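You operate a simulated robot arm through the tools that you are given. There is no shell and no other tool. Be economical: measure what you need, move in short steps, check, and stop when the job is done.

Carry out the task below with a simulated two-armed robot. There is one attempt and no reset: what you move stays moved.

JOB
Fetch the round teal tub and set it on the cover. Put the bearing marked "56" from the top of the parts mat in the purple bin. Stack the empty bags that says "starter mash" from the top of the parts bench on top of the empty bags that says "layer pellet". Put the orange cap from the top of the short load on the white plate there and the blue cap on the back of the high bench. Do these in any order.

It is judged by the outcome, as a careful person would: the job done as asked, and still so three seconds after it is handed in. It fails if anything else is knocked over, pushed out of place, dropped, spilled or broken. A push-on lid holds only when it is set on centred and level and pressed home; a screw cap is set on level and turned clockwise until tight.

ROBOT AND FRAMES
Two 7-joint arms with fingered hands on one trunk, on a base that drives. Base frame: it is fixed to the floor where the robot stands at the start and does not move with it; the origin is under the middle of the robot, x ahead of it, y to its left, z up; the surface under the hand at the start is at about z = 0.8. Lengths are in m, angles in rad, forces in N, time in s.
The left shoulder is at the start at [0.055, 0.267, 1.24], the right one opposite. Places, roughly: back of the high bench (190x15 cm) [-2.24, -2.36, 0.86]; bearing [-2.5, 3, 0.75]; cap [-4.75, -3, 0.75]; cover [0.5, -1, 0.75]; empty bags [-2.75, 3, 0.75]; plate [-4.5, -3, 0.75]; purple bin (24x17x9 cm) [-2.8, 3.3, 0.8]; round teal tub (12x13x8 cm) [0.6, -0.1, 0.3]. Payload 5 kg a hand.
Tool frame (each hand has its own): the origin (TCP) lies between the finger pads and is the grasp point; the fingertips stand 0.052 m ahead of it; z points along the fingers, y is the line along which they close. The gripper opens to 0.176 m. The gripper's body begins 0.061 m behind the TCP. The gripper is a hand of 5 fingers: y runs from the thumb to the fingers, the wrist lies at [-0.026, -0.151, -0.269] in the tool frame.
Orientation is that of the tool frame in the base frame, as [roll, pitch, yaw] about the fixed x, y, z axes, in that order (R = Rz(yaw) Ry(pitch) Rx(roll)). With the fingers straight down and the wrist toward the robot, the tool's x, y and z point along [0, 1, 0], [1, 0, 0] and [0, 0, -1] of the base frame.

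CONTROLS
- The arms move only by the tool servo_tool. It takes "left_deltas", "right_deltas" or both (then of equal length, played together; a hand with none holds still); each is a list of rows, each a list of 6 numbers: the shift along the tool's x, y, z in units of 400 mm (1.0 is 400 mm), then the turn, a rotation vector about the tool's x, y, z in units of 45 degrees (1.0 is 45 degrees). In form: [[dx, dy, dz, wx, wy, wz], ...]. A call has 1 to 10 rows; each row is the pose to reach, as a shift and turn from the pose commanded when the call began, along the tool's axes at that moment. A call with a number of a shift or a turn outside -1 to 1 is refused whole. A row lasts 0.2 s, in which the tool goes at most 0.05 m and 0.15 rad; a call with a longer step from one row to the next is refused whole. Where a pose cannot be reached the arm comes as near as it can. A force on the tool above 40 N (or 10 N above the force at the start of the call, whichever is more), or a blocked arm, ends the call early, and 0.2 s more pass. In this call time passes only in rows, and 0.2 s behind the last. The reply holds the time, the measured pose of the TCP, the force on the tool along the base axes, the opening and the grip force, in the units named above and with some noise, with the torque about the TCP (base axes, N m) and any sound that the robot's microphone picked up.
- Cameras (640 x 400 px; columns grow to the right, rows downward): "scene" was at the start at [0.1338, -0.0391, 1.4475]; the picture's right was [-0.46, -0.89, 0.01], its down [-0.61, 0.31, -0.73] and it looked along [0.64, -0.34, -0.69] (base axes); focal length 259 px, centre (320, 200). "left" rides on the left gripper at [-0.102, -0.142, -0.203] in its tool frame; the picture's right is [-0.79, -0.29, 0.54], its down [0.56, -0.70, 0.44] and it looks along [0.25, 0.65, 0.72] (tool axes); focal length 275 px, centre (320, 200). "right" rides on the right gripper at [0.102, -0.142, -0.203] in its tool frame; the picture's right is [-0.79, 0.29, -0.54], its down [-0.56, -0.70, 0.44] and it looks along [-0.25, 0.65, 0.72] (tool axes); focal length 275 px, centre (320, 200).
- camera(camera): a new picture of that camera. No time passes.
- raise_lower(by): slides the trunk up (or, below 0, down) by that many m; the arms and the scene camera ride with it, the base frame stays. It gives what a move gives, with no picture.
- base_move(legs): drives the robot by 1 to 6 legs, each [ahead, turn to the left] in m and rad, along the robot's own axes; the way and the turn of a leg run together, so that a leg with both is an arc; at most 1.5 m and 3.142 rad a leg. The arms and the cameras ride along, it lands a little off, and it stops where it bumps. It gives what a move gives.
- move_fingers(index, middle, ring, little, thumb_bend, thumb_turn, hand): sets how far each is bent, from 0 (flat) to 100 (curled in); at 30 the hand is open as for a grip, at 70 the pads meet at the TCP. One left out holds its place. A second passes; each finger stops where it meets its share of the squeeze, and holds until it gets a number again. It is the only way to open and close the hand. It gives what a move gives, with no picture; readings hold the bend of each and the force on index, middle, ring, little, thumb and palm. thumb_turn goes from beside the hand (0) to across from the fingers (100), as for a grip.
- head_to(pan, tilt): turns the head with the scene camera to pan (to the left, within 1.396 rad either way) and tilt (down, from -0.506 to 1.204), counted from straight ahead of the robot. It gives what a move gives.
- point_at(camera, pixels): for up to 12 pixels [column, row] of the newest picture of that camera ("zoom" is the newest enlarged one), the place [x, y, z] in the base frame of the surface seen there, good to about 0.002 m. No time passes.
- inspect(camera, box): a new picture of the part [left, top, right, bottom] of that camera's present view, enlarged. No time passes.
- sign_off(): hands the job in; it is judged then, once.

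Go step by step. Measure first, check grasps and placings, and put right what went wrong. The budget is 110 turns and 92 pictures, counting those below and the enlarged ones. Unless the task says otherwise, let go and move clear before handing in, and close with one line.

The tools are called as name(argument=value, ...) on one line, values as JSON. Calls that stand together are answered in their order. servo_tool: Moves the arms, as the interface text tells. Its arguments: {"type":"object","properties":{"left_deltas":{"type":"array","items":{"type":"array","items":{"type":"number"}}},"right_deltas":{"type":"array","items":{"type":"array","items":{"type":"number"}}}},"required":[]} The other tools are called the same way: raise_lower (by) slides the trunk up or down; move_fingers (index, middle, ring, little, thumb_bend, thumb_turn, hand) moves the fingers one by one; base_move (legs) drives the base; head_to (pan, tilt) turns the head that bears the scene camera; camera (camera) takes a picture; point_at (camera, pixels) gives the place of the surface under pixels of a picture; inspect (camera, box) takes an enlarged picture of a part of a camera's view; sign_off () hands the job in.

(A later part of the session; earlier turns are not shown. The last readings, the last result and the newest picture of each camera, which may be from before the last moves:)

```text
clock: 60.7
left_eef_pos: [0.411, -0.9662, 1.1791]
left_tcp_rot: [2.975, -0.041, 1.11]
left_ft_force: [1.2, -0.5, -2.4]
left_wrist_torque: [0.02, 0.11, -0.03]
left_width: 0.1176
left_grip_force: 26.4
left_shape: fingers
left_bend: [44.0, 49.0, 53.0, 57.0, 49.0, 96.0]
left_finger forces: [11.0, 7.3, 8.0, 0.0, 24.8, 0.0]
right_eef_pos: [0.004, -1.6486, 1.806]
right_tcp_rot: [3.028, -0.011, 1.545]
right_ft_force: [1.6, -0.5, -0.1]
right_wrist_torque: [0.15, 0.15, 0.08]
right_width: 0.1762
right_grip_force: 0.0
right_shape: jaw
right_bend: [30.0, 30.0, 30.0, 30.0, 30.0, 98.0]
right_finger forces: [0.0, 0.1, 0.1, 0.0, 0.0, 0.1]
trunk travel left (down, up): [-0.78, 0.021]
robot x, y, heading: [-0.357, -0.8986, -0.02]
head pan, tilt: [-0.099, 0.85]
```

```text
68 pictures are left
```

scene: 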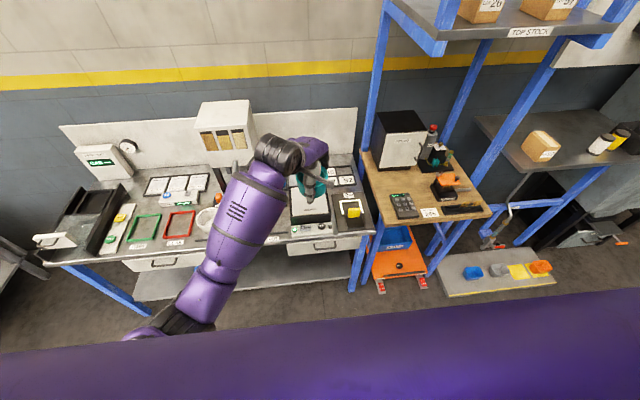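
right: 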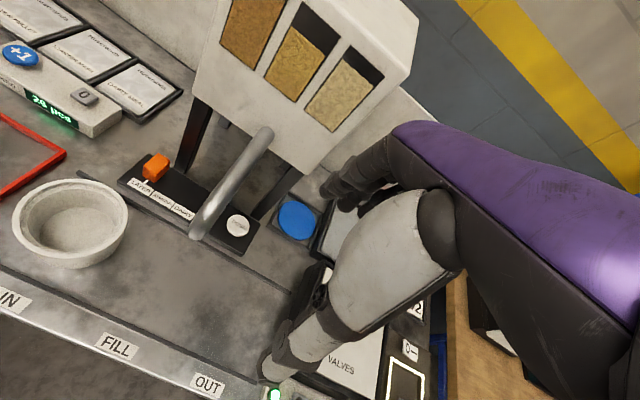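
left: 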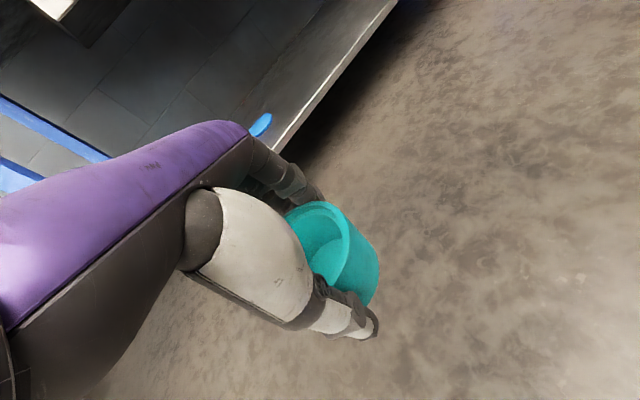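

The robot faces the cover with the tub above the bench at (0.41,-0.966). I'll zoom in on the cover to measure it.

inspect(camera="scene", box=[270, 140, 390, 260])

camera(camera="left")

```text
3.33 times, centred on (330, 200) of scene
```

zoom: 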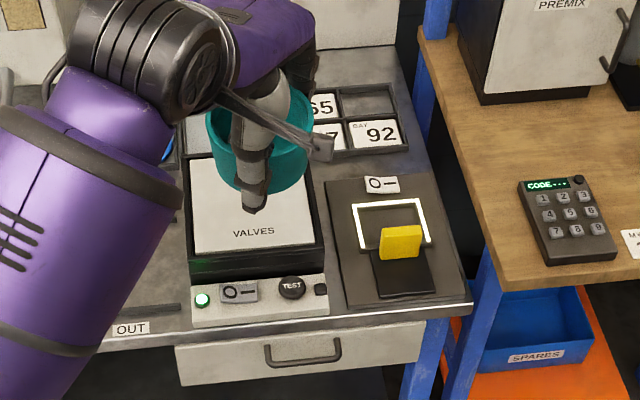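

```text
66 pictures are left
```

left: 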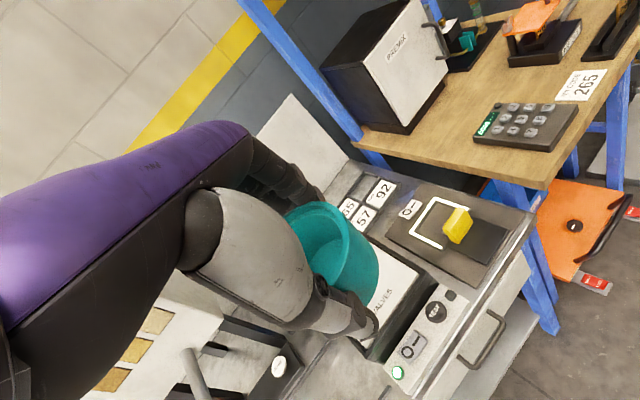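

I'll measure the VALVES top corners and the yellow-block plate next to it, to be sure which is the cover.

point_at(camera="zoom", pixels=[[193, 165], [196, 250], [310, 240], [190, 272], [322, 262], [400, 245], [395, 215], [345, 290], [330, 182], [440, 182], [250, 240], [300, 190]])

inspect(camera="left", box=[330, 160, 550, 390])

```text
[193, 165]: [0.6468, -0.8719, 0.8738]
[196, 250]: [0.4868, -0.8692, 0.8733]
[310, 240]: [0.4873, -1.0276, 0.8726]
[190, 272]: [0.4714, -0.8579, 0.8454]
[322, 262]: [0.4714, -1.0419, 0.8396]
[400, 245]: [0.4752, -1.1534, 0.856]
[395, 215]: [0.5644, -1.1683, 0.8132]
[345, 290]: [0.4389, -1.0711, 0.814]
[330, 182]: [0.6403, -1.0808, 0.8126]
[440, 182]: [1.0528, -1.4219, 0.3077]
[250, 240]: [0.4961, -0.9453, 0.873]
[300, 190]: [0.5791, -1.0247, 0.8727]
```

```text
1.74 times, centred on (440, 275) of left
```

zoom: 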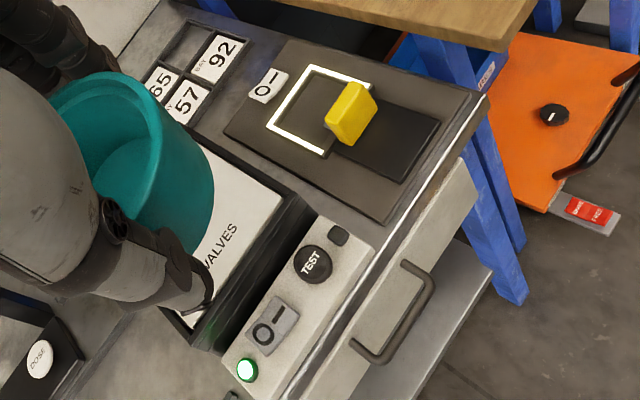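

The cover is the white VALVES top, x 0.48–0.655, y -0.865 to -1.03, z 0.873, centre ≈(0.567,-0.948). I'll drive 0.15 m ahead and lower the trunk partway.

base_move(legs=[[0.15, 0]])

raise_lower(by=-0.14)

camera(camera="left")

```text
clock: 62.4
left_eef_pos: [0.5646, -0.9714, 1.1799]
left_tcp_rot: [2.975, -0.041, 1.107]
left_ft_force: [0.6, -0.3, -1.4]
left_wrist_torque: [0.02, 0.07, 0.02]
left_width: 0.1178
left_grip_force: 25.8
left_shape: fingers
left_bend: [44.0, 49.0, 53.0, 57.0, 49.0, 96.0]
left_finger forces: [11.1, 7.3, 8.0, 0.0, 24.8, 0.0]
right_eef_pos: [0.1545, -1.6518, 1.8059]
right_tcp_rot: [3.028, -0.013, 1.543]
right_ft_force: [2.1, -0.8, 0.0]
right_wrist_torque: [0.05, 0.12, 0.01]
right_width: 0.176
right_grip_force: 0.2
right_shape: jaw
right_bend: [30.0, 30.0, 30.0, 30.0, 30.0, 98.0]
right_finger forces: [0.1, 0.0, 0.0, 0.0, 0.0, 0.0]
trunk travel left (down, up): [-0.78, 0.021]
robot x, y, heading: [-0.2011, -0.9026, -0.019]
head pan, tilt: [-0.099, 0.85]
```

```text
clock: 64.0
left_eef_pos: [0.5503, -0.9696, 1.0479]
left_tcp_rot: [2.965, -0.045, 1.108]
left_ft_force: [2.7, 0.2, -3.4]
left_wrist_torque: [-0.08, 0.21, -0.09]
left_width: 0.1181
left_grip_force: 25.8
left_shape: fingers
left_bend: [44.0, 49.0, 53.0, 57.0, 49.0, 96.0]
left_finger forces: [11.2, 7.4, 7.9, 0.0, 24.9, 0.0]
right_eef_pos: [0.1341, -1.6495, 1.6699]
right_tcp_rot: [3.017, -0.011, 1.541]
right_ft_force: [3.8, 1.2, -1.3]
right_wrist_torque: [-0.03, 0.45, 0.02]
right_width: 0.176
right_grip_force: 0.0
right_shape: jaw
right_bend: [30.0, 30.0, 30.0, 30.0, 30.0, 98.0]
right_finger forces: [0.0, 0.1, 0.0, 0.0, 0.0, 0.0]
trunk travel left (down, up): [-0.64, 0.161]
robot x, y, heading: [-0.2008, -0.8996, -0.022]
head pan, tilt: [-0.099, 0.85]
```

```text
64 pictures are left
```

left: 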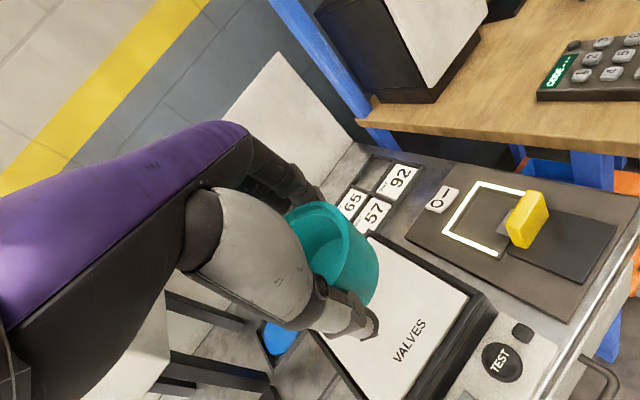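

The tub hangs above the cover, tilted about 4° from where I grasped it. I'll level it, shift 2 cm to centre and come down to about 1.5 cm above contact.

servo_tool(left_deltas=[[0.015, -0.004, 0.075, 0.028, -0.015, -0.003], [0.03, -0.007, 0.15, 0.056, -0.03, -0.005], [0.045, -0.011, 0.224, 0.084, -0.044, -0.008]])

inspect(camera="left", box=[230, 140, 530, 400])

inspect(camera="scene", box=[250, 150, 450, 300])

```text
clock: 64.8
left_eef_pos: [0.5679, -0.956, 0.962]
left_tcp_rot: [3.028, -0.009, 1.109]
left_ft_force: [-1.2, -1.2, 0.9]
left_wrist_torque: [0.13, 0.0, 0.01]
left_width: 0.1178
left_grip_force: 26.0
left_shape: fingers
left_bend: [44.0, 49.0, 53.0, 57.0, 49.0, 96.0]
left_finger forces: [11.1, 7.3, 8.0, 0.0, 24.7, 0.1]
right_eef_pos: [0.1294, -1.6485, 1.672]
right_tcp_rot: [3.014, -0.012, 1.541]
right_ft_force: [-1.1, -0.5, -0.7]
right_wrist_torque: [-0.01, -0.07, -0.01]
right_width: 0.1759
right_grip_force: 0.1
right_shape: jaw
right_bend: [30.0, 30.0, 30.0, 30.0, 30.0, 98.0]
right_finger forces: [0.0, 0.0, 0.1, 0.0, 0.0, 0.1]
trunk travel left (down, up): [-0.64, 0.161]
robot x, y, heading: [-0.2012, -0.9009, -0.019]
head pan, tilt: [-0.099, 0.85]
```

```text
1.54 times, centred on (380, 270) of left
```

zoom: 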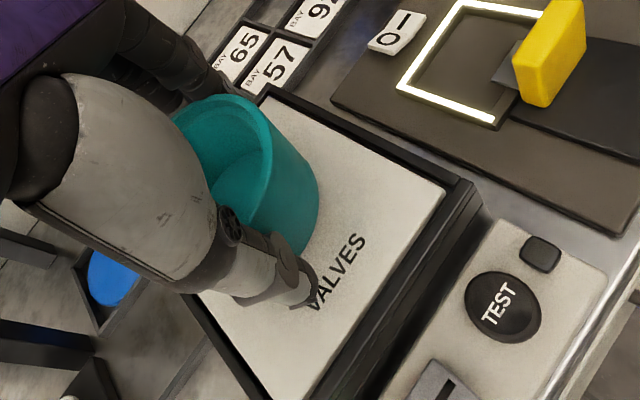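

```text
2.67 times, centred on (350, 225) of scene
```

zoom: 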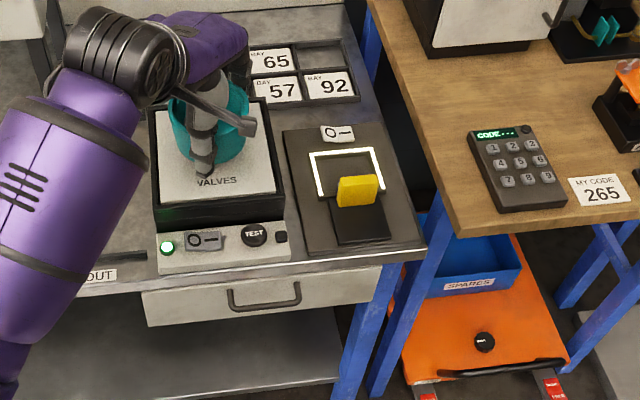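

The tub is level and centred over the cover. I'll lower it gently until it touches.

servo_tool(left_deltas=[[0, -0.002, 0.02, 0, 0, 0], [0, -0.004, 0.04, 0, 0, 0], [0, -0.006, 0.052, 0, 0, 0], [0, -0.006, 0.06, 0, 0, 0]])

inspect(camera="left", box=[230, 140, 530, 400])

```text
clock: 65.8
left_eef_pos: [0.568, -0.9545, 0.9399]
left_tcp_rot: [3.026, -0.012, 1.108]
left_ft_force: [-1.9, 1.2, 5.4]
left_wrist_torque: [0.43, 0.24, 0.02]
left_width: 0.118
left_grip_force: 26.8
left_shape: fingers
left_bend: [44.0, 49.0, 53.0, 57.0, 49.0, 96.0]
left_finger forces: [11.0, 6.9, 8.7, 0.1, 26.4, 0.0]
right_eef_pos: [0.1286, -1.6486, 1.6706]
right_tcp_rot: [3.011, -0.012, 1.542]
right_ft_force: [-0.5, 0.0, -1.0]
right_wrist_torque: [0.0, -0.03, -0.02]
right_width: 0.1759
right_grip_force: 0.0
right_shape: jaw
right_bend: [30.0, 30.0, 30.0, 30.0, 30.0, 98.0]
right_finger forces: [0.0, 0.0, 0.0, 0.0, 0.1, 0.0]
trunk travel left (down, up): [-0.64, 0.161]
robot x, y, heading: [-0.203, -0.8995, -0.021]
head pan, tilt: [-0.099, 0.85]
```

```text
1.54 times, centred on (380, 270) of left
```

zoom: 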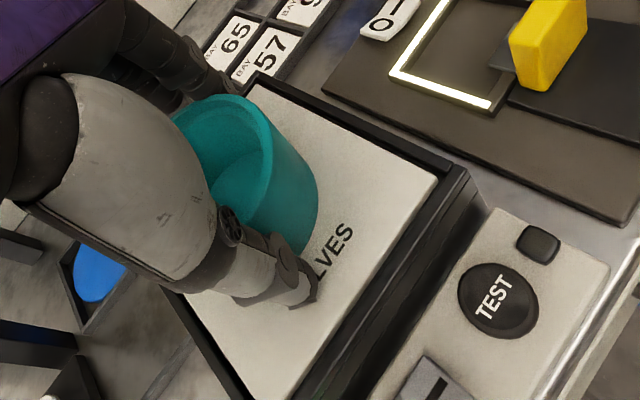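

Contact was made at 0.940 with 5 N, as expected. I'll open the hand and rise straight up.

move_fingers(hand="left", index=30, middle=30, ring=30, little=30, thumb_bend=30)

servo_tool(left_deltas=[[0, 0.006, -0.06, 0, 0, 0], [0, 0.025, -0.18, 0, 0, 0], [0, 0.033, -0.3, 0, 0, 0], [0, 0.044, -0.4, 0, 0, 0]])

inspect(camera="scene", box=[250, 150, 450, 300])

camera(camera="left")

```text
clock: 66.8
left_eef_pos: [0.5688, -0.9551, 0.9374]
left_tcp_rot: [3.028, -0.011, 1.108]
left_ft_force: [-0.4, 0.4, -0.3]
left_wrist_torque: [-0.01, -0.01, -0.01]
left_width: 0.1865
left_grip_force: 0.2
left_shape: fingers
left_bend: [30.0, 30.0, 30.0, 30.0, 30.0, 97.0]
left_finger forces: [0.0, 0.0, 0.0, 0.0, 0.0, 0.0]
right_eef_pos: [0.1281, -1.649, 1.6699]
right_tcp_rot: [3.014, -0.013, 1.542]
right_ft_force: [-1.5, -1.1, 0.8]
right_wrist_torque: [0.01, -0.05, 0.0]
right_width: 0.1761
right_grip_force: 0.0
right_shape: jaw
right_bend: [30.0, 30.0, 30.0, 30.0, 30.0, 98.0]
right_finger forces: [0.1, 0.1, 0.0, 0.1, 0.0, 0.0]
trunk travel left (down, up): [-0.64, 0.161]
robot x, y, heading: [-0.2017, -0.8989, -0.02]
head pan, tilt: [-0.099, 0.85]
```

```text
clock: 67.8
left_eef_pos: [0.5653, -0.9576, 1.0979]
left_tcp_rot: [3.029, -0.013, 1.107]
left_ft_force: [-0.6, 0.4, -2.6]
left_wrist_torque: [-0.12, -0.1, 0.04]
left_width: 0.1865
left_grip_force: 0.0
left_shape: fingers
left_bend: [30.0, 30.0, 30.0, 30.0, 30.0, 97.0]
left_finger forces: [0.0, 0.0, 0.1, 0.0, 0.0, 0.0]
right_eef_pos: [0.1287, -1.6512, 1.6703]
right_tcp_rot: [3.016, -0.011, 1.541]
right_ft_force: [-0.4, -0.1, 0.1]
right_wrist_torque: [0.04, -0.06, 0.01]
right_width: 0.176
right_grip_force: 0.1
right_shape: jaw
right_bend: [30.0, 30.0, 30.0, 30.0, 30.0, 98.0]
right_finger forces: [0.0, 0.0, 0.1, 0.0, 0.0, 0.0]
trunk travel left (down, up): [-0.64, 0.161]
robot x, y, heading: [-0.2022, -0.8981, -0.023]
head pan, tilt: [-0.099, 0.85]
```

```text
2.67 times, centred on (350, 225) of scene
```

zoom: 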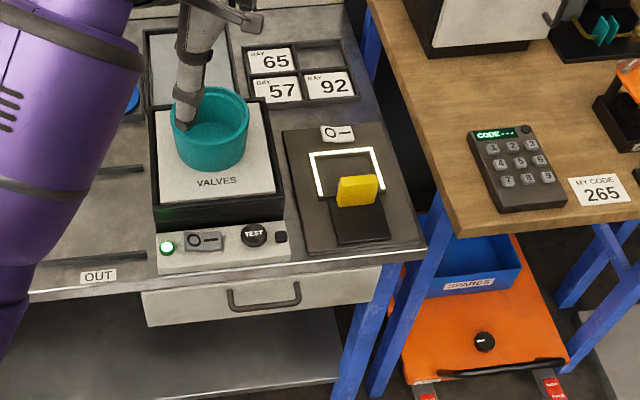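

```text
59 pictures are left
```

left: 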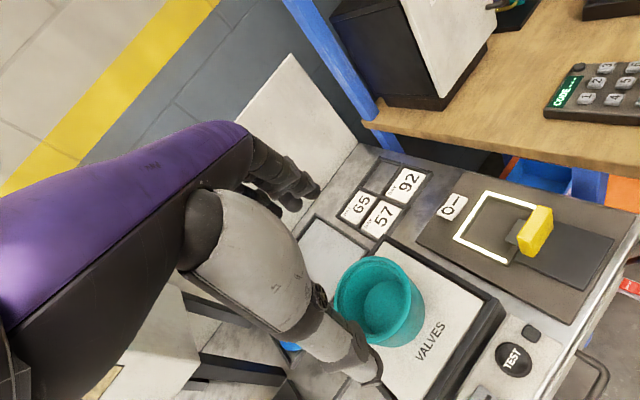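

The tub stands upright on the cover and the hand is clear. I'll back off, turn to face +y, and look along the aisle toward the parts bench.

base_move(legs=[[-0.4, 0], [0, 1.57]])

head_to(pan=0.45, tilt=0.45)

camera(camera="scene")

```text
clock: 77.0
left_eef_pos: [-0.5498, -0.1237, 1.0969]
left_tcp_rot: [3.028, -0.01, 2.683]
left_ft_force: [0.6, 0.4, -0.4]
left_wrist_torque: [-0.02, -0.02, -0.03]
left_width: 0.1864
left_grip_force: 0.0
left_shape: fingers
left_bend: [30.0, 30.0, 30.0, 30.0, 30.0, 97.0]
left_finger forces: [0.1, 0.0, 0.0, 0.0, 0.0, 0.0]
right_eef_pos: [0.1453, -0.5558, 1.671]
right_tcp_rot: [3.016, -0.012, 3.117]
right_ft_force: [0.4, 0.5, -0.4]
right_wrist_torque: [-0.02, -0.02, -0.01]
right_width: 0.1761
right_grip_force: 0.1
right_shape: jaw
right_bend: [30.0, 30.0, 30.0, 30.0, 30.0, 98.0]
right_finger forces: [0.0, 0.0, 0.1, 0.0, 0.1, 0.0]
trunk travel left (down, up): [-0.64, 0.161]
robot x, y, heading: [-0.5951, -0.8933, 1.552]
head pan, tilt: [-0.099, 0.85]
```

```text
clock: 77.9
left_eef_pos: [-0.548, -0.1344, 1.106]
left_tcp_rot: [3.02, -0.016, 2.683]
left_ft_force: [0.3, 1.4, -0.6]
left_wrist_torque: [-0.15, 0.11, -0.03]
left_width: 0.1867
left_grip_force: 0.0
left_shape: fingers
left_bend: [30.0, 30.0, 30.0, 30.0, 30.0, 98.0]
left_finger forces: [0.0, 0.1, 0.1, 0.1, 0.0, 0.1]
right_eef_pos: [0.1476, -0.5743, 1.6734]
right_tcp_rot: [3.002, -0.015, 3.115]
right_ft_force: [0.8, 3.0, -1.5]
right_wrist_torque: [-0.33, 0.21, 0.12]
right_width: 0.1757
right_grip_force: 0.1
right_shape: jaw
right_bend: [30.0, 30.0, 30.0, 30.0, 30.0, 98.0]
right_finger forces: [0.1, 0.0, 0.1, 0.1, 0.0, 0.1]
trunk travel left (down, up): [-0.64, 0.161]
robot x, y, heading: [-0.5947, -0.8889, 1.545]
head pan, tilt: [0.45, 0.45]
```

```text
58 pictures are left
```

scene: 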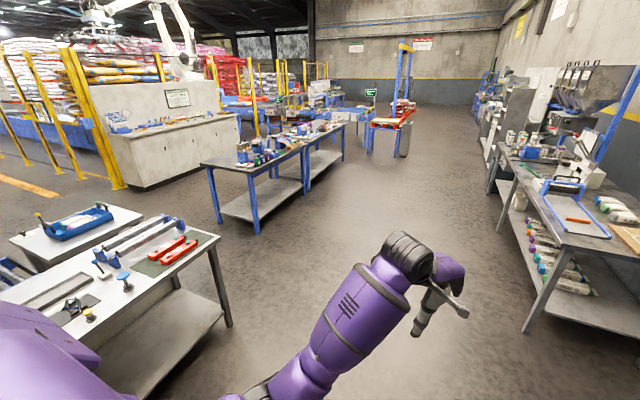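

The aisle ahead is open; a low table stands at left around (120,270) and the parts bench at (270,160). I'll measure their edges.

point_at(camera="scene", pixels=[[219, 238], [230, 325], [143, 395], [145, 213], [255, 172], [300, 147], [343, 126], [262, 232], [205, 165], [300, 300], [240, 160], [527, 330]])

inspect(camera="scene", box=[195, 100, 355, 200])

```text
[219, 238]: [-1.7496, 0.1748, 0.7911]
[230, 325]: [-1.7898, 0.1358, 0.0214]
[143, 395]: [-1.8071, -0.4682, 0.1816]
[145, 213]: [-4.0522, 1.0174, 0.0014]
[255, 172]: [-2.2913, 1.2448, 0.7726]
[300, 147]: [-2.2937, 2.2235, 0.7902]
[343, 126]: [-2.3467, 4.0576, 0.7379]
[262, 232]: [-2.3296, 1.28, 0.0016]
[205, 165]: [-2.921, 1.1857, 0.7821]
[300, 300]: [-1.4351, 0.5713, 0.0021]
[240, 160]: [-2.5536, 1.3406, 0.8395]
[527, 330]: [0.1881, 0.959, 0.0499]
```

```text
4.00 times, centred on (275, 150) of scene
```

zoom: 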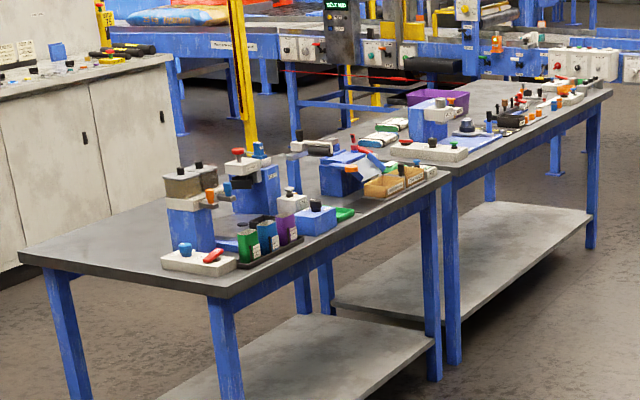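

The parts bench front edge is x≈-2.29, top 0.79, and the aisle in front is free. I'll drive to about (-1.0,3.0) and turn to face it.

base_move(legs=[[0, 0.13], [1.5, 0], [1.5, 0], [0.9, 0], [0, 1.46]])

head_to(pan=0, tilt=0.6)

camera(camera="scene")

```text
clock: 110.0
left_eef_pos: [-1.8038, 2.9697, 1.1074]
left_tcp_rot: [3.018, -0.015, -1.982]
left_ft_force: [0.0, -0.1, -0.1]
left_wrist_torque: [0.04, -0.09, 0.0]
left_width: 0.1868
left_grip_force: 0.0
left_shape: fingers
left_bend: [30.0, 30.0, 30.0, 30.0, 30.0, 98.0]
left_finger forces: [0.1, 0.1, 0.0, 0.0, 0.0, 0.1]
right_eef_pos: [-1.3961, 3.6839, 1.6762]
right_tcp_rot: [3.003, -0.013, -1.549]
right_ft_force: [-0.6, 0.3, 0.0]
right_wrist_torque: [0.05, 0.01, 0.02]
right_width: 0.1758
right_grip_force: 0.1
right_shape: jaw
right_bend: [30.0, 30.0, 30.0, 30.0, 30.0, 98.0]
right_finger forces: [0.0, 0.0, 0.1, 0.0, 0.0, 0.0]
trunk travel left (down, up): [-0.64, 0.161]
robot x, y, heading: [-1.0459, 2.9744, -3.112]
head pan, tilt: [0.45, 0.45]
```

```text
clock: 110.9
left_eef_pos: [-1.7871, 2.9712, 1.1187]
left_tcp_rot: [3.003, -0.022, -1.984]
left_ft_force: [0.5, 0.4, 0.6]
left_wrist_torque: [-0.14, 0.1, 0.04]
left_width: 0.1866
left_grip_force: 0.0
left_shape: fingers
left_bend: [30.0, 30.0, 30.0, 30.0, 30.0, 98.0]
left_finger forces: [0.0, 0.1, 0.1, 0.0, 0.0, 0.0]
right_eef_pos: [-1.3716, 3.6856, 1.6801]
right_tcp_rot: [2.987, -0.014, -1.55]
right_ft_force: [1.5, 2.0, 0.0]
right_wrist_torque: [-0.16, 0.16, 0.02]
right_width: 0.1757
right_grip_force: 0.1
right_shape: jaw
right_bend: [30.0, 30.0, 30.0, 30.0, 30.0, 98.0]
right_finger forces: [0.0, 0.1, 0.0, 0.0, 0.0, 0.1]
trunk travel left (down, up): [-0.64, 0.161]
robot x, y, heading: [-1.0493, 2.9674, -3.116]
head pan, tilt: [0.0, 0.6]
```

```text
56 pictures are left
```

scene: 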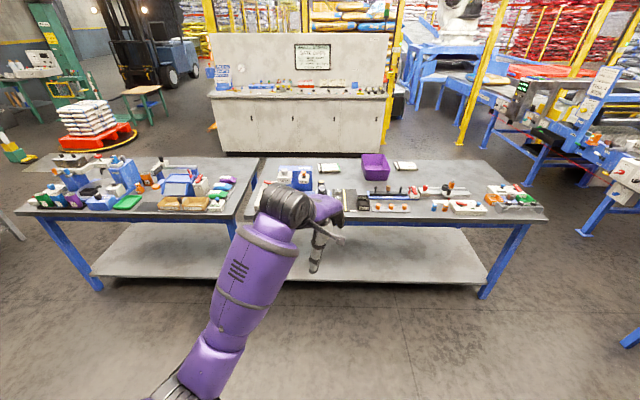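

The purple bin is at (375,165) and two white bags lie at (330,167) and (404,165). I'll zoom on the bench top.

inspect(camera="scene", box=[250, 140, 410, 240])

inspect(camera="scene", box=[390, 140, 550, 240])

point_at(camera="scene", pixels=[[330, 167], [404, 166], [375, 165], [325, 185], [347, 200], [385, 192], [440, 190], [390, 208], [465, 207], [300, 178]])

```text
4.00 times, centred on (330, 190) of scene
```

zoom: 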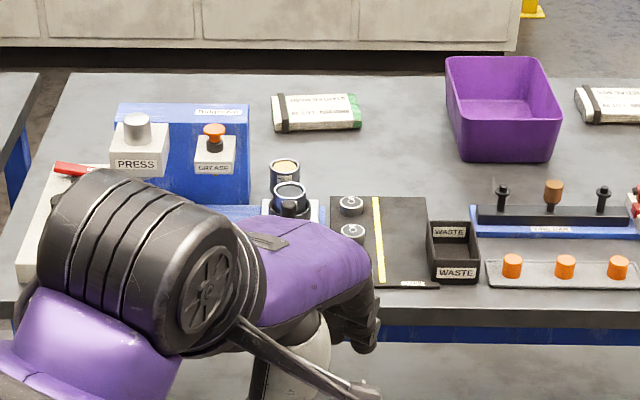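

```text
4.00 times, centred on (470, 190) of scene
```

zoom: 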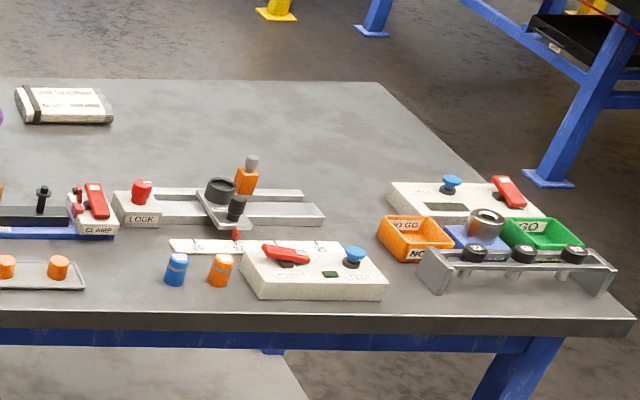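

```text
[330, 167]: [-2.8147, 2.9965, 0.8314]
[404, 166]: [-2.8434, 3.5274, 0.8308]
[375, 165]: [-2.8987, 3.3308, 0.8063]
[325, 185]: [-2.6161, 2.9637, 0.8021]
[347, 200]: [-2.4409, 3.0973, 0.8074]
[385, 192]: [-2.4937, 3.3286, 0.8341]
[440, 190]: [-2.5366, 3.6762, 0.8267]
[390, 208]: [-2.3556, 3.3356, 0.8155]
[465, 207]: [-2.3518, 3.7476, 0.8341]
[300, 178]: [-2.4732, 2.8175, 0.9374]
```

The bag bundles lie at (-2.81,3.00) and (-2.84,3.53); the mat with bearings is near (-2.45,3.08). I'll move the left arm aside to point straight down, drive closer and look down to read the labels.

servo_tool(left_deltas=[[0.11, -0.05, 0, 0.025, 0, -0.08], [0.22, -0.1, 0, 0.05, 0, -0.16], [0.33, -0.15, 0, 0.075, 0, -0.24], [0.44, -0.2, 0, 0.1, 0, -0.32], [0.55, -0.25, 0, 0.125, 0, -0.4], [0.66, -0.3, 0, 0.15, 0, -0.48], [0.77, -0.34, 0, 0.176, 0, -0.556]])

base_move(legs=[[0.6, 0]])

head_to(pan=-0.1, tilt=0.85)

camera(camera="scene")

```text
clock: 112.5
left_eef_pos: [-1.7914, 2.6354, 1.1053]
left_tcp_rot: [-3.14, 0.009, -1.545]
left_ft_force: [-1.0, 0.5, -0.9]
left_wrist_torque: [-0.03, -0.03, 0.0]
left_width: 0.1866
left_grip_force: 0.1
left_shape: fingers
left_bend: [30.0, 30.0, 30.0, 30.0, 30.0, 98.0]
left_finger forces: [0.1, 0.1, 0.1, 0.0, 0.1, 0.0]
right_eef_pos: [-1.3755, 3.6823, 1.6791]
right_tcp_rot: [2.991, -0.014, -1.547]
right_ft_force: [-1.2, -1.8, 0.8]
right_wrist_torque: [0.14, -0.1, 0.0]
right_width: 0.1759
right_grip_force: 0.1
right_shape: jaw
right_bend: [30.0, 30.0, 30.0, 30.0, 30.0, 97.0]
right_finger forces: [0.1, 0.1, 0.1, 0.0, 0.1, 0.0]
trunk travel left (down, up): [-0.64, 0.161]
robot x, y, heading: [-1.0492, 2.9711, -3.112]
head pan, tilt: [0.0, 0.6]
```

```text
clock: 117.0
left_eef_pos: [-2.3881, 2.623, 1.1064]
left_tcp_rot: [-3.141, 0.01, -1.552]
left_ft_force: [-0.5, -0.3, -0.7]
left_wrist_torque: [0.04, -0.04, -0.01]
left_width: 0.1866
left_grip_force: 0.1
left_shape: fingers
left_bend: [30.0, 30.0, 30.0, 30.0, 30.0, 98.0]
left_finger forces: [0.0, 0.1, 0.0, 0.1, 0.1, 0.0]
right_eef_pos: [-1.9658, 3.6708, 1.6798]
right_tcp_rot: [2.991, -0.014, -1.553]
right_ft_force: [-0.1, -0.5, -0.9]
right_wrist_torque: [0.0, -0.05, 0.0]
right_width: 0.176
right_grip_force: 0.0
right_shape: jaw
right_bend: [30.0, 30.0, 30.0, 30.0, 30.0, 98.0]
right_finger forces: [0.1, 0.0, 0.1, 0.1, 0.1, 0.0]
trunk travel left (down, up): [-0.64, 0.161]
robot x, y, heading: [-1.6428, 2.9566, -3.122]
head pan, tilt: [0.0, 0.6]
```

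```text
clock: 117.7
left_eef_pos: [-2.3688, 2.6244, 1.1178]
left_tcp_rot: [3.125, 0.009, -1.552]
left_ft_force: [2.0, -0.6, 2.3]
left_wrist_torque: [-0.03, 0.28, 0.04]
left_width: 0.1868
left_grip_force: 0.0
left_shape: fingers
left_bend: [30.0, 30.0, 30.0, 30.0, 30.0, 98.0]
left_finger forces: [0.1, 0.1, 0.0, 0.0, 0.1, 0.0]
right_eef_pos: [-1.9384, 3.6702, 1.6843]
right_tcp_rot: [2.971, -0.015, -1.554]
right_ft_force: [5.2, -0.4, 1.2]
right_wrist_torque: [0.05, 0.51, -0.11]
right_width: 0.1759
right_grip_force: 0.0
right_shape: jaw
right_bend: [30.0, 30.0, 30.0, 30.0, 30.0, 97.0]
right_finger forces: [0.0, 0.0, 0.0, 0.0, 0.1, 0.0]
trunk travel left (down, up): [-0.64, 0.161]
robot x, y, heading: [-1.6429, 2.9523, -3.121]
head pan, tilt: [-0.099, 0.85]
```

```text
53 pictures are left
```

scene: 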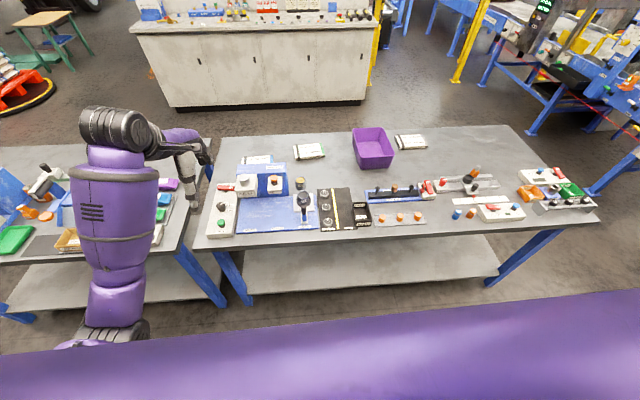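

There may be a third bundle behind the press at (257,158). I'll zoom on the bags and the mat.

inspect(camera="scene", box=[235, 140, 335, 200])

inspect(camera="scene", box=[300, 180, 380, 235])

inspect(camera="scene", box=[350, 120, 450, 180])

```text
6.40 times, centred on (285, 170) of scene
```

zoom: 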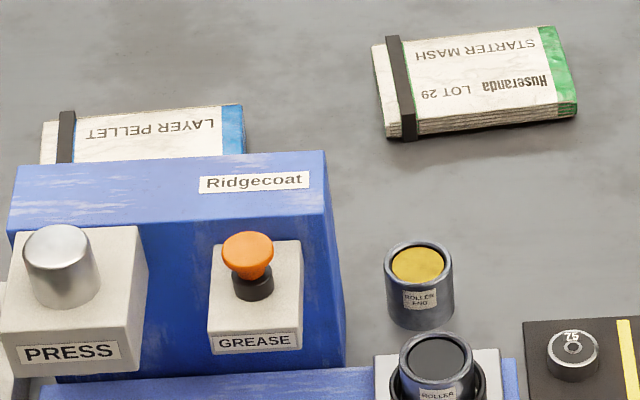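

```text
7.27 times, centred on (340, 208) of scene
```

zoom: 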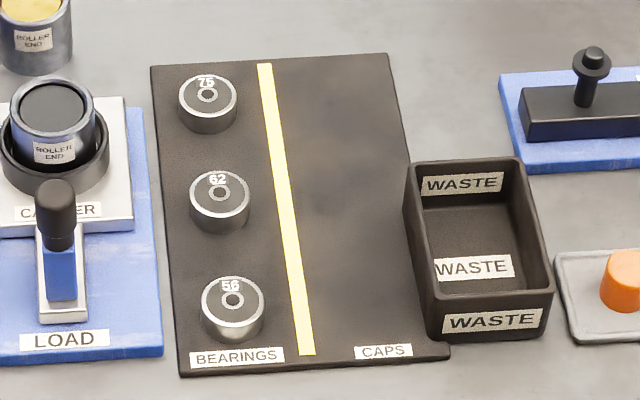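

```text
6.40 times, centred on (400, 150) of scene
```

zoom: 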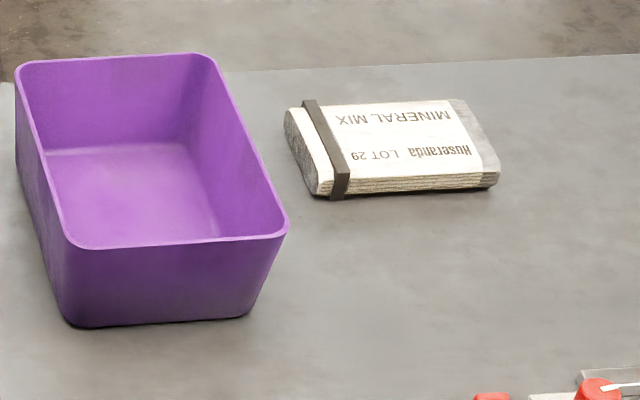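

Read: STARTER MASH at (308,152), LAYER PELLET behind the press at (258,161), and bearing 56 is the nearest one at (328,222). I'll measure them all.

point_at(camera="scene", pixels=[[294, 149], [320, 145], [324, 156], [297, 160], [308, 152], [258, 160], [244, 160], [272, 158], [327.8, 221.8], [324.2, 222.5], [331.8, 222.5], [328, 226]])

point_at(camera="scene", pixels=[[326, 207], [335, 222], [355, 132], [386, 132], [393, 157], [362, 162], [372, 152], [345, 206], [262, 167], [285, 168], [287, 190], [240, 168]])

```text
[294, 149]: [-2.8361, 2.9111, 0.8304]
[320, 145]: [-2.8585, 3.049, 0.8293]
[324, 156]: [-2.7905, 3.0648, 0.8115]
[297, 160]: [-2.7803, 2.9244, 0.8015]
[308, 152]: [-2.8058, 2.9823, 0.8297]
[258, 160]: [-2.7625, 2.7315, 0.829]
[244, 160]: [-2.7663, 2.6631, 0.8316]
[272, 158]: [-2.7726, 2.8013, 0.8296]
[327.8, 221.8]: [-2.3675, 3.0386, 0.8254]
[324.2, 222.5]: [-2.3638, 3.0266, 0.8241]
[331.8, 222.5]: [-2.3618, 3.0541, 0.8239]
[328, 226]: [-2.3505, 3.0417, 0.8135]
```

```text
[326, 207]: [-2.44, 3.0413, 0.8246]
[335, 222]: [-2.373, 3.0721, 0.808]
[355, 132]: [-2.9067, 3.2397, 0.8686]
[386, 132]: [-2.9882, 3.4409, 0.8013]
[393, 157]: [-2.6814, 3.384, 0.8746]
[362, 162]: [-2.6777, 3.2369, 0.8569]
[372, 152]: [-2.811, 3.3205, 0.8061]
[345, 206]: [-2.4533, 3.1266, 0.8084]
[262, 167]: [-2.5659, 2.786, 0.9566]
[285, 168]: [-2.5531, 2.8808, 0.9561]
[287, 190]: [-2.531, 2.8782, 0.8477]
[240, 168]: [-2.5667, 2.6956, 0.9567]
```

Bearing 56 is at (-2.364,3.040), top 0.825; its neighbour 62 is 7.6 cm beyond, so I need a narrow pinch. I'll bring the left hand over it and preshape the fingers to see the pinch.

servo_tool(left_deltas=[[-0.12, 0, 0, 0, 0, 0], [-0.24, 0, 0, 0, 0, 0], [-0.36, 0, 0, 0, 0, 0], [-0.48, 0, 0, 0, 0, 0], [-0.6, 0, 0, 0, 0, 0], [-0.72, 0, 0, 0, 0, 0], [-0.84, 0, 0, 0, 0, 0], [-0.95, 0, 0, 0, 0, 0], [-1, 0, 0, 0.02, 0, 0]])

move_fingers(hand="left", index=58, middle=58, ring=58, little=58, thumb_bend=58)

camera(camera="left")

inspect(camera="scene", box=[240, 130, 440, 255])

```text
clock: 119.9
left_eef_pos: [-2.3695, 2.9929, 1.1091]
left_tcp_rot: [3.132, -0.037, -1.526]
left_ft_force: [2.6, -0.8, 2.8]
left_wrist_torque: [0.03, 0.39, 0.09]
left_width: 0.1865
left_grip_force: 0.0
left_shape: fingers
left_bend: [30.0, 30.0, 30.0, 30.0, 30.0, 97.0]
left_finger forces: [0.1, 0.1, 0.0, 0.0, 0.1, 0.1]
right_eef_pos: [-1.9134, 3.672, 1.6878]
right_tcp_rot: [2.956, -0.016, -1.551]
right_ft_force: [4.5, -0.4, -0.6]
right_wrist_torque: [-0.01, 0.45, -0.08]
right_width: 0.1758
right_grip_force: 0.0
right_shape: jaw
right_bend: [30.0, 30.0, 30.0, 30.0, 30.0, 97.0]
right_finger forces: [0.0, 0.1, 0.0, 0.0, 0.0, 0.1]
trunk travel left (down, up): [-0.64, 0.161]
robot x, y, heading: [-1.6423, 2.9528, -3.121]
head pan, tilt: [-0.099, 0.85]
stopped in row 9 (left hand): the arm was blocked; the commanded pose is now the measured one
```

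```text
clock: 120.9
left_eef_pos: [-2.3743, 2.9942, 1.1063]
left_tcp_rot: [3.138, -0.036, -1.526]
left_ft_force: [0.3, 0.0, 0.8]
left_wrist_torque: [0.0, 0.02, 0.02]
left_width: 0.0691
left_grip_force: 0.1
left_shape: fingers
left_bend: [57.0, 57.0, 57.0, 57.0, 57.0, 97.0]
left_finger forces: [0.0, 0.0, 0.1, 0.1, 0.1, 0.0]
right_eef_pos: [-1.9217, 3.6709, 1.6856]
right_tcp_rot: [2.962, -0.014, -1.552]
right_ft_force: [0.8, -1.0, -0.3]
right_wrist_torque: [0.01, 0.13, -0.01]
right_width: 0.176
right_grip_force: 0.0
right_shape: jaw
right_bend: [30.0, 30.0, 30.0, 30.0, 30.0, 97.0]
right_finger forces: [0.1, 0.1, 0.1, 0.0, 0.1, 0.1]
trunk travel left (down, up): [-0.64, 0.161]
robot x, y, heading: [-1.6406, 2.9542, -3.12]
head pan, tilt: [-0.099, 0.85]
```

```text
49 pictures are left
```

left: 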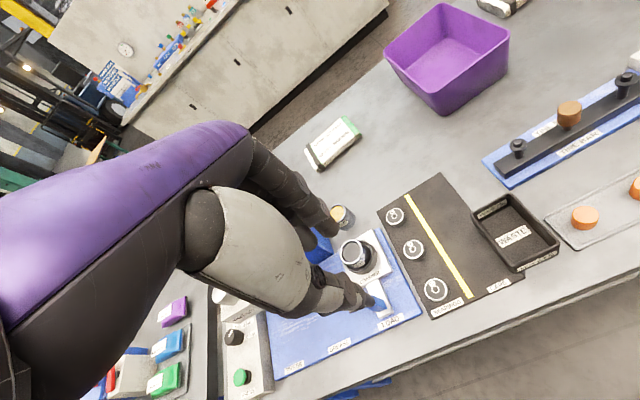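

```text
3.20 times, centred on (340, 192) of scene
```

zoom: 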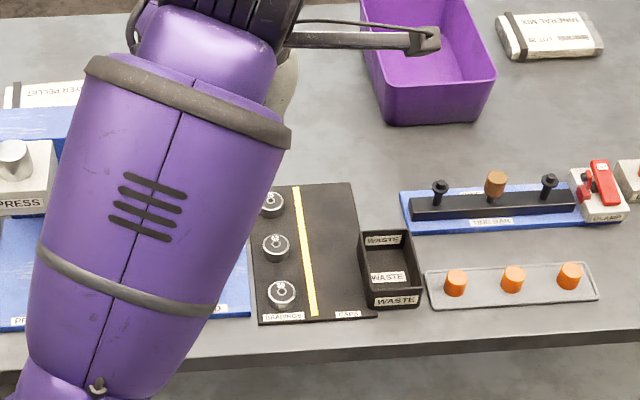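

The left arm hit its limit reaching inward, so I'll turn the base right by 0.3 rad, which puts the bearing, bags and bin on the left hand's side. I'll also lower the trunk a little.

base_move(legs=[[0, -0.3]])

raise_lower(by=-0.1)

inspect(camera="scene", box=[200, 150, 400, 275])

```text
clock: 122.7
left_eef_pos: [-2.3278, 3.2104, 1.1072]
left_tcp_rot: [3.135, -0.038, -1.83]
left_ft_force: [1.5, 0.5, 0.4]
left_wrist_torque: [-0.04, 0.12, 0.03]
left_width: 0.0689
left_grip_force: 0.0
left_shape: fingers
left_bend: [57.0, 57.0, 57.0, 57.0, 57.0, 97.0]
left_finger forces: [0.0, 0.0, 0.1, 0.0, 0.0, 0.0]
right_eef_pos: [-1.6925, 3.7219, 1.686]
right_tcp_rot: [2.959, -0.015, -1.856]
right_ft_force: [2.1, 0.2, -0.5]
right_wrist_torque: [-0.05, 0.17, -0.04]
right_width: 0.1758
right_grip_force: 0.0
right_shape: jaw
right_bend: [30.0, 30.0, 30.0, 30.0, 30.0, 97.0]
right_finger forces: [0.0, 0.0, 0.1, 0.0, 0.0, 0.1]
trunk travel left (down, up): [-0.64, 0.161]
robot x, y, heading: [-1.6417, 2.9546, 2.861]
head pan, tilt: [-0.099, 0.85]
```

```text
clock: 124.0
left_eef_pos: [-2.3281, 3.1807, 0.9985]
left_tcp_rot: [3.126, -0.075, -1.811]
left_ft_force: [1.4, 1.4, -0.1]
left_wrist_torque: [0.0, 0.12, 0.01]
left_width: 0.0688
left_grip_force: 0.1
left_shape: fingers
left_bend: [57.0, 57.0, 57.0, 57.0, 57.0, 97.0]
left_finger forces: [0.0, 0.0, 0.0, 0.0, 0.1, 0.0]
right_eef_pos: [-1.673, 3.7154, 1.5903]
right_tcp_rot: [2.946, -0.015, -1.856]
right_ft_force: [0.9, -0.8, 0.2]
right_wrist_torque: [0.04, 0.14, -0.01]
right_width: 0.1758
right_grip_force: 0.1
right_shape: jaw
right_bend: [30.0, 30.0, 30.0, 30.0, 30.0, 98.0]
right_finger forces: [0.1, 0.0, 0.1, 0.1, 0.1, 0.1]
trunk travel left (down, up): [-0.54, 0.261]
robot x, y, heading: [-1.6399, 2.9538, 2.859]
head pan, tilt: [-0.099, 0.85]
```

```text
3.20 times, centred on (300, 212) of scene
```

zoom: 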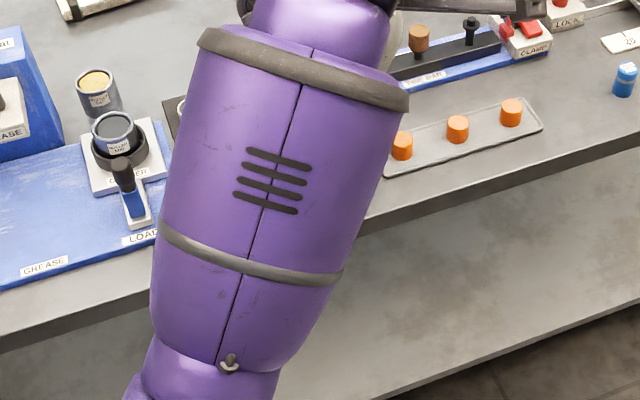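

The hand is at (-2.328,3.181,1.0). I'll move it over bearing 56 at (-2.364,3.040), level it and yaw it a bit more.

servo_tool(left_deltas=[[0.09, 0, 0.028, 0.005, -0.024, 0.092], [0.178, 0, 0.057, 0.01, -0.047, 0.185], [0.267, 0.001, 0.086, 0.015, -0.071, 0.277], [0.356, 0.002, 0.1145, 0.02, -0.095, 0.37]])

inspect(camera="left", box=[180, 120, 500, 400])

```text
clock: 125.0
left_eef_pos: [-2.3543, 3.0683, 0.9764]
left_tcp_rot: [3.139, 0.038, -2.125]
left_ft_force: [0.4, 1.3, 0.3]
left_wrist_torque: [-0.06, 0.04, -0.01]
left_width: 0.0687
left_grip_force: 0.0
left_shape: fingers
left_bend: [57.0, 57.0, 57.0, 57.0, 57.0, 98.0]
left_finger forces: [0.0, 0.0, 0.0, 0.0, 0.0, 0.0]
right_eef_pos: [-1.6772, 3.7147, 1.5899]
right_tcp_rot: [2.949, -0.014, -1.854]
right_ft_force: [-0.8, -1.6, -0.4]
right_wrist_torque: [0.15, -0.15, -0.05]
right_width: 0.1761
right_grip_force: 0.0
right_shape: jaw
right_bend: [30.0, 30.0, 30.0, 30.0, 30.0, 98.0]
right_finger forces: [0.0, 0.0, 0.1, 0.0, 0.0, 0.0]
trunk travel left (down, up): [-0.54, 0.261]
robot x, y, heading: [-1.6438, 2.9535, 2.864]
head pan, tilt: [-0.099, 0.85]
```

```text
1.43 times, centred on (340, 260) of left
```

zoom: 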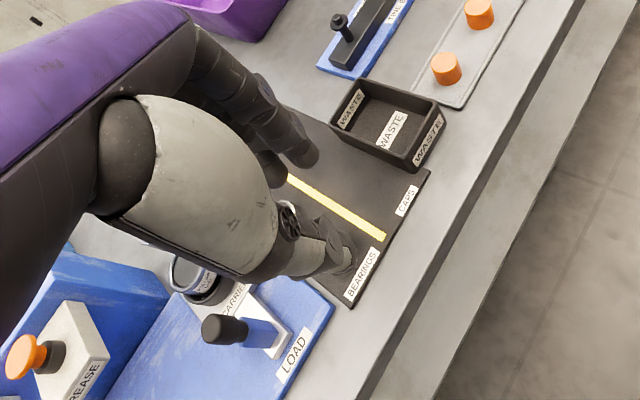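

Still 3 cm off laterally. I'll correct, come down 4 cm, and then measure the fingertips.

servo_tool(left_deltas=[[0.0765, -0.0155, 0.05, 0, 0.048, 0], [0.0765, -0.0155, 0.0975, 0, 0.048, 0]])

inspect(camera="left", box=[220, 170, 460, 380])

point_at(camera="zoom", pixels=[[320, 90], [310, 100], [290, 120], [375, 245], [365, 220], [320, 140], [400, 150], [330, 165]])

```text
clock: 125.6
left_eef_pos: [-2.3637, 3.0414, 0.9337]
left_tcp_rot: [-3.141, -0.001, -2.121]
left_ft_force: [-0.4, 2.2, 1.1]
left_wrist_torque: [-0.27, 0.0, 0.03]
left_width: 0.0689
left_grip_force: 0.1
left_shape: fingers
left_bend: [57.0, 57.0, 57.0, 57.0, 57.0, 98.0]
left_finger forces: [0.0, 0.0, 0.0, 0.1, 0.0, 0.0]
right_eef_pos: [-1.6752, 3.7176, 1.5878]
right_tcp_rot: [2.949, -0.017, -1.856]
right_ft_force: [0.7, 1.6, -1.3]
right_wrist_torque: [-0.25, 0.04, 0.07]
right_width: 0.1761
right_grip_force: 0.1
right_shape: jaw
right_bend: [30.0, 30.0, 30.0, 30.0, 30.0, 98.0]
right_finger forces: [0.0, 0.0, 0.0, 0.0, 0.1, 0.1]
trunk travel left (down, up): [-0.54, 0.261]
robot x, y, heading: [-1.6442, 2.955, 2.861]
head pan, tilt: [-0.099, 0.85]
```

```text
1.90 times, centred on (340, 275) of left
```

zoom: 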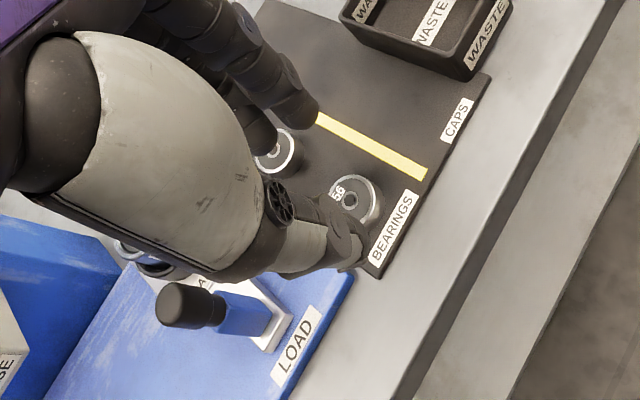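

```text
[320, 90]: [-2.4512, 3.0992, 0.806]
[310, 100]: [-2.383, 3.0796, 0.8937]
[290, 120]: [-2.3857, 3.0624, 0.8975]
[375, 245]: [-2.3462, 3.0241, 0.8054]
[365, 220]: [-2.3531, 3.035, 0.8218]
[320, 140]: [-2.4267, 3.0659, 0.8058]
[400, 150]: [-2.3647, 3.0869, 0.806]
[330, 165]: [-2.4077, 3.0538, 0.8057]
```

TCP is right above bearing 56 and fingertips are about 5 cm below it, but the little finger would come down near bearing 62. I'll curl ring and little away and check.

move_fingers(hand="left", ring=95, little=95, index=59, middle=59)

inspect(camera="left", box=[220, 170, 460, 380])

```text
clock: 126.6
left_eef_pos: [-2.3649, 3.0393, 0.9339]
left_tcp_rot: [3.14, 0.0, -2.121]
left_ft_force: [0.0, -0.7, -0.7]
left_wrist_torque: [0.02, -0.02, 0.01]
left_width: 0.0646
left_grip_force: 0.1
left_shape: fingers
left_bend: [59.0, 59.0, 95.0, 95.0, 57.0, 98.0]
left_finger forces: [0.0, 0.0, 0.0, 0.0, 0.0, 0.0]
right_eef_pos: [-1.6761, 3.7162, 1.5899]
right_tcp_rot: [2.949, -0.017, -1.853]
right_ft_force: [0.4, 0.1, -0.2]
right_wrist_torque: [-0.07, 0.03, 0.0]
right_width: 0.176
right_grip_force: 0.0
right_shape: jaw
right_bend: [30.0, 30.0, 30.0, 30.0, 30.0, 98.0]
right_finger forces: [0.1, 0.1, 0.1, 0.0, 0.0, 0.0]
trunk travel left (down, up): [-0.54, 0.261]
robot x, y, heading: [-1.6418, 2.9548, 2.859]
head pan, tilt: [-0.099, 0.85]
```

```text
1.90 times, centred on (340, 275) of left
```

zoom: 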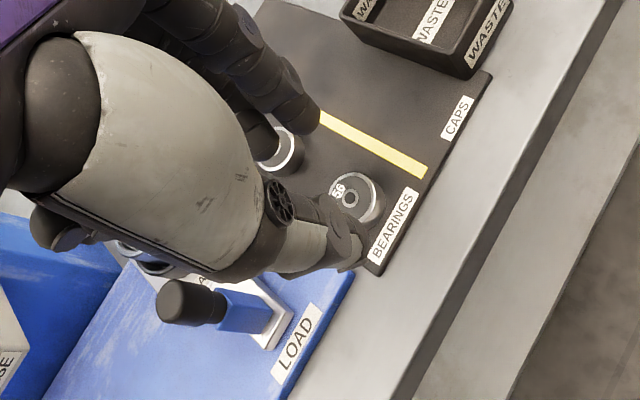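

Ring and little are now clear. I'll locate the thumb tip and the two fingertips.

point_at(camera="zoom", pixels=[[345, 258], [350, 235], [335, 215], [310, 245], [312, 118], [295, 125], [265, 150], [270, 135], [352, 195]])

```text
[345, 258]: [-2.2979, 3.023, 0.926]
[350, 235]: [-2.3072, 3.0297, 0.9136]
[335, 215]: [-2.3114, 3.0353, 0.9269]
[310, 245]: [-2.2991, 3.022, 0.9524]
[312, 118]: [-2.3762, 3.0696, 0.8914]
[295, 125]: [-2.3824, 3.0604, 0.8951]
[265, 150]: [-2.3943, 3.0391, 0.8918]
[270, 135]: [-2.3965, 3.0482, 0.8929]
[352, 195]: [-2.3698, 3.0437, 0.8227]
```

The thumb tip seems higher than the fingertips; I'll sample its cap for the lowest point.

inspect(camera="left", box=[320, 250, 380, 330])

point_at(camera="left", pixels=[[353, 298], [356, 302], [358, 305], [354, 292], [350, 285], [346, 280], [350, 308], [357, 298], [349, 290], [352, 304]])

```text
5.00 times, centred on (350, 290) of left
```

zoom: 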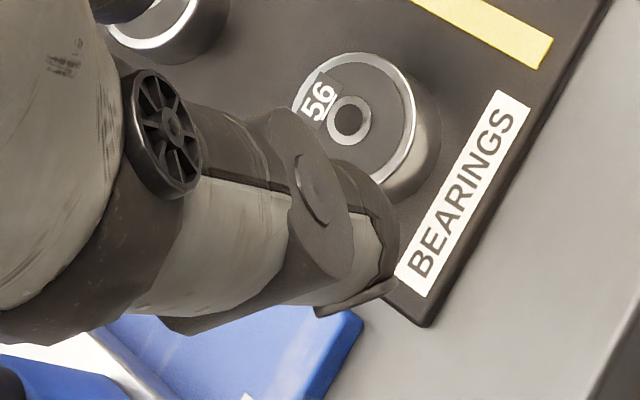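

```text
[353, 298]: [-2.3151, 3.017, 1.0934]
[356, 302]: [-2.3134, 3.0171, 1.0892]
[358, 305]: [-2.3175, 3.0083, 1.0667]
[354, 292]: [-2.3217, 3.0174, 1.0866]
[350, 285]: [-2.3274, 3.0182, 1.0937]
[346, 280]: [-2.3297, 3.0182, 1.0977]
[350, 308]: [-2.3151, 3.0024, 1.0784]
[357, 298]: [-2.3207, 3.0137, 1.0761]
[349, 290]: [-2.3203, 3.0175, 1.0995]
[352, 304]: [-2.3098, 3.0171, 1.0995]
```

Those used an old full picture, so I'll sample the current zoom instead.

point_at(camera="zoom", pixels=[[392, 255], [385, 215], [365, 240], [390, 287], [330, 312], [315, 190], [350, 180], [375, 270], [355, 110], [440, 140]])

```text
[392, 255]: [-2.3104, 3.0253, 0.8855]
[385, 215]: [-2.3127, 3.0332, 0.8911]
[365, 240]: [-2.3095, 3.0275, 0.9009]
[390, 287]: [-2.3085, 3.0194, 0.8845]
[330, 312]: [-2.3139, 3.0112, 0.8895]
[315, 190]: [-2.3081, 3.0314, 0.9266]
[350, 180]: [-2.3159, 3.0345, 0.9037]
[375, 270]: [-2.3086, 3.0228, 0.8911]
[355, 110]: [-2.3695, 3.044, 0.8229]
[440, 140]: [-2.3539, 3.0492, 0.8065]
```

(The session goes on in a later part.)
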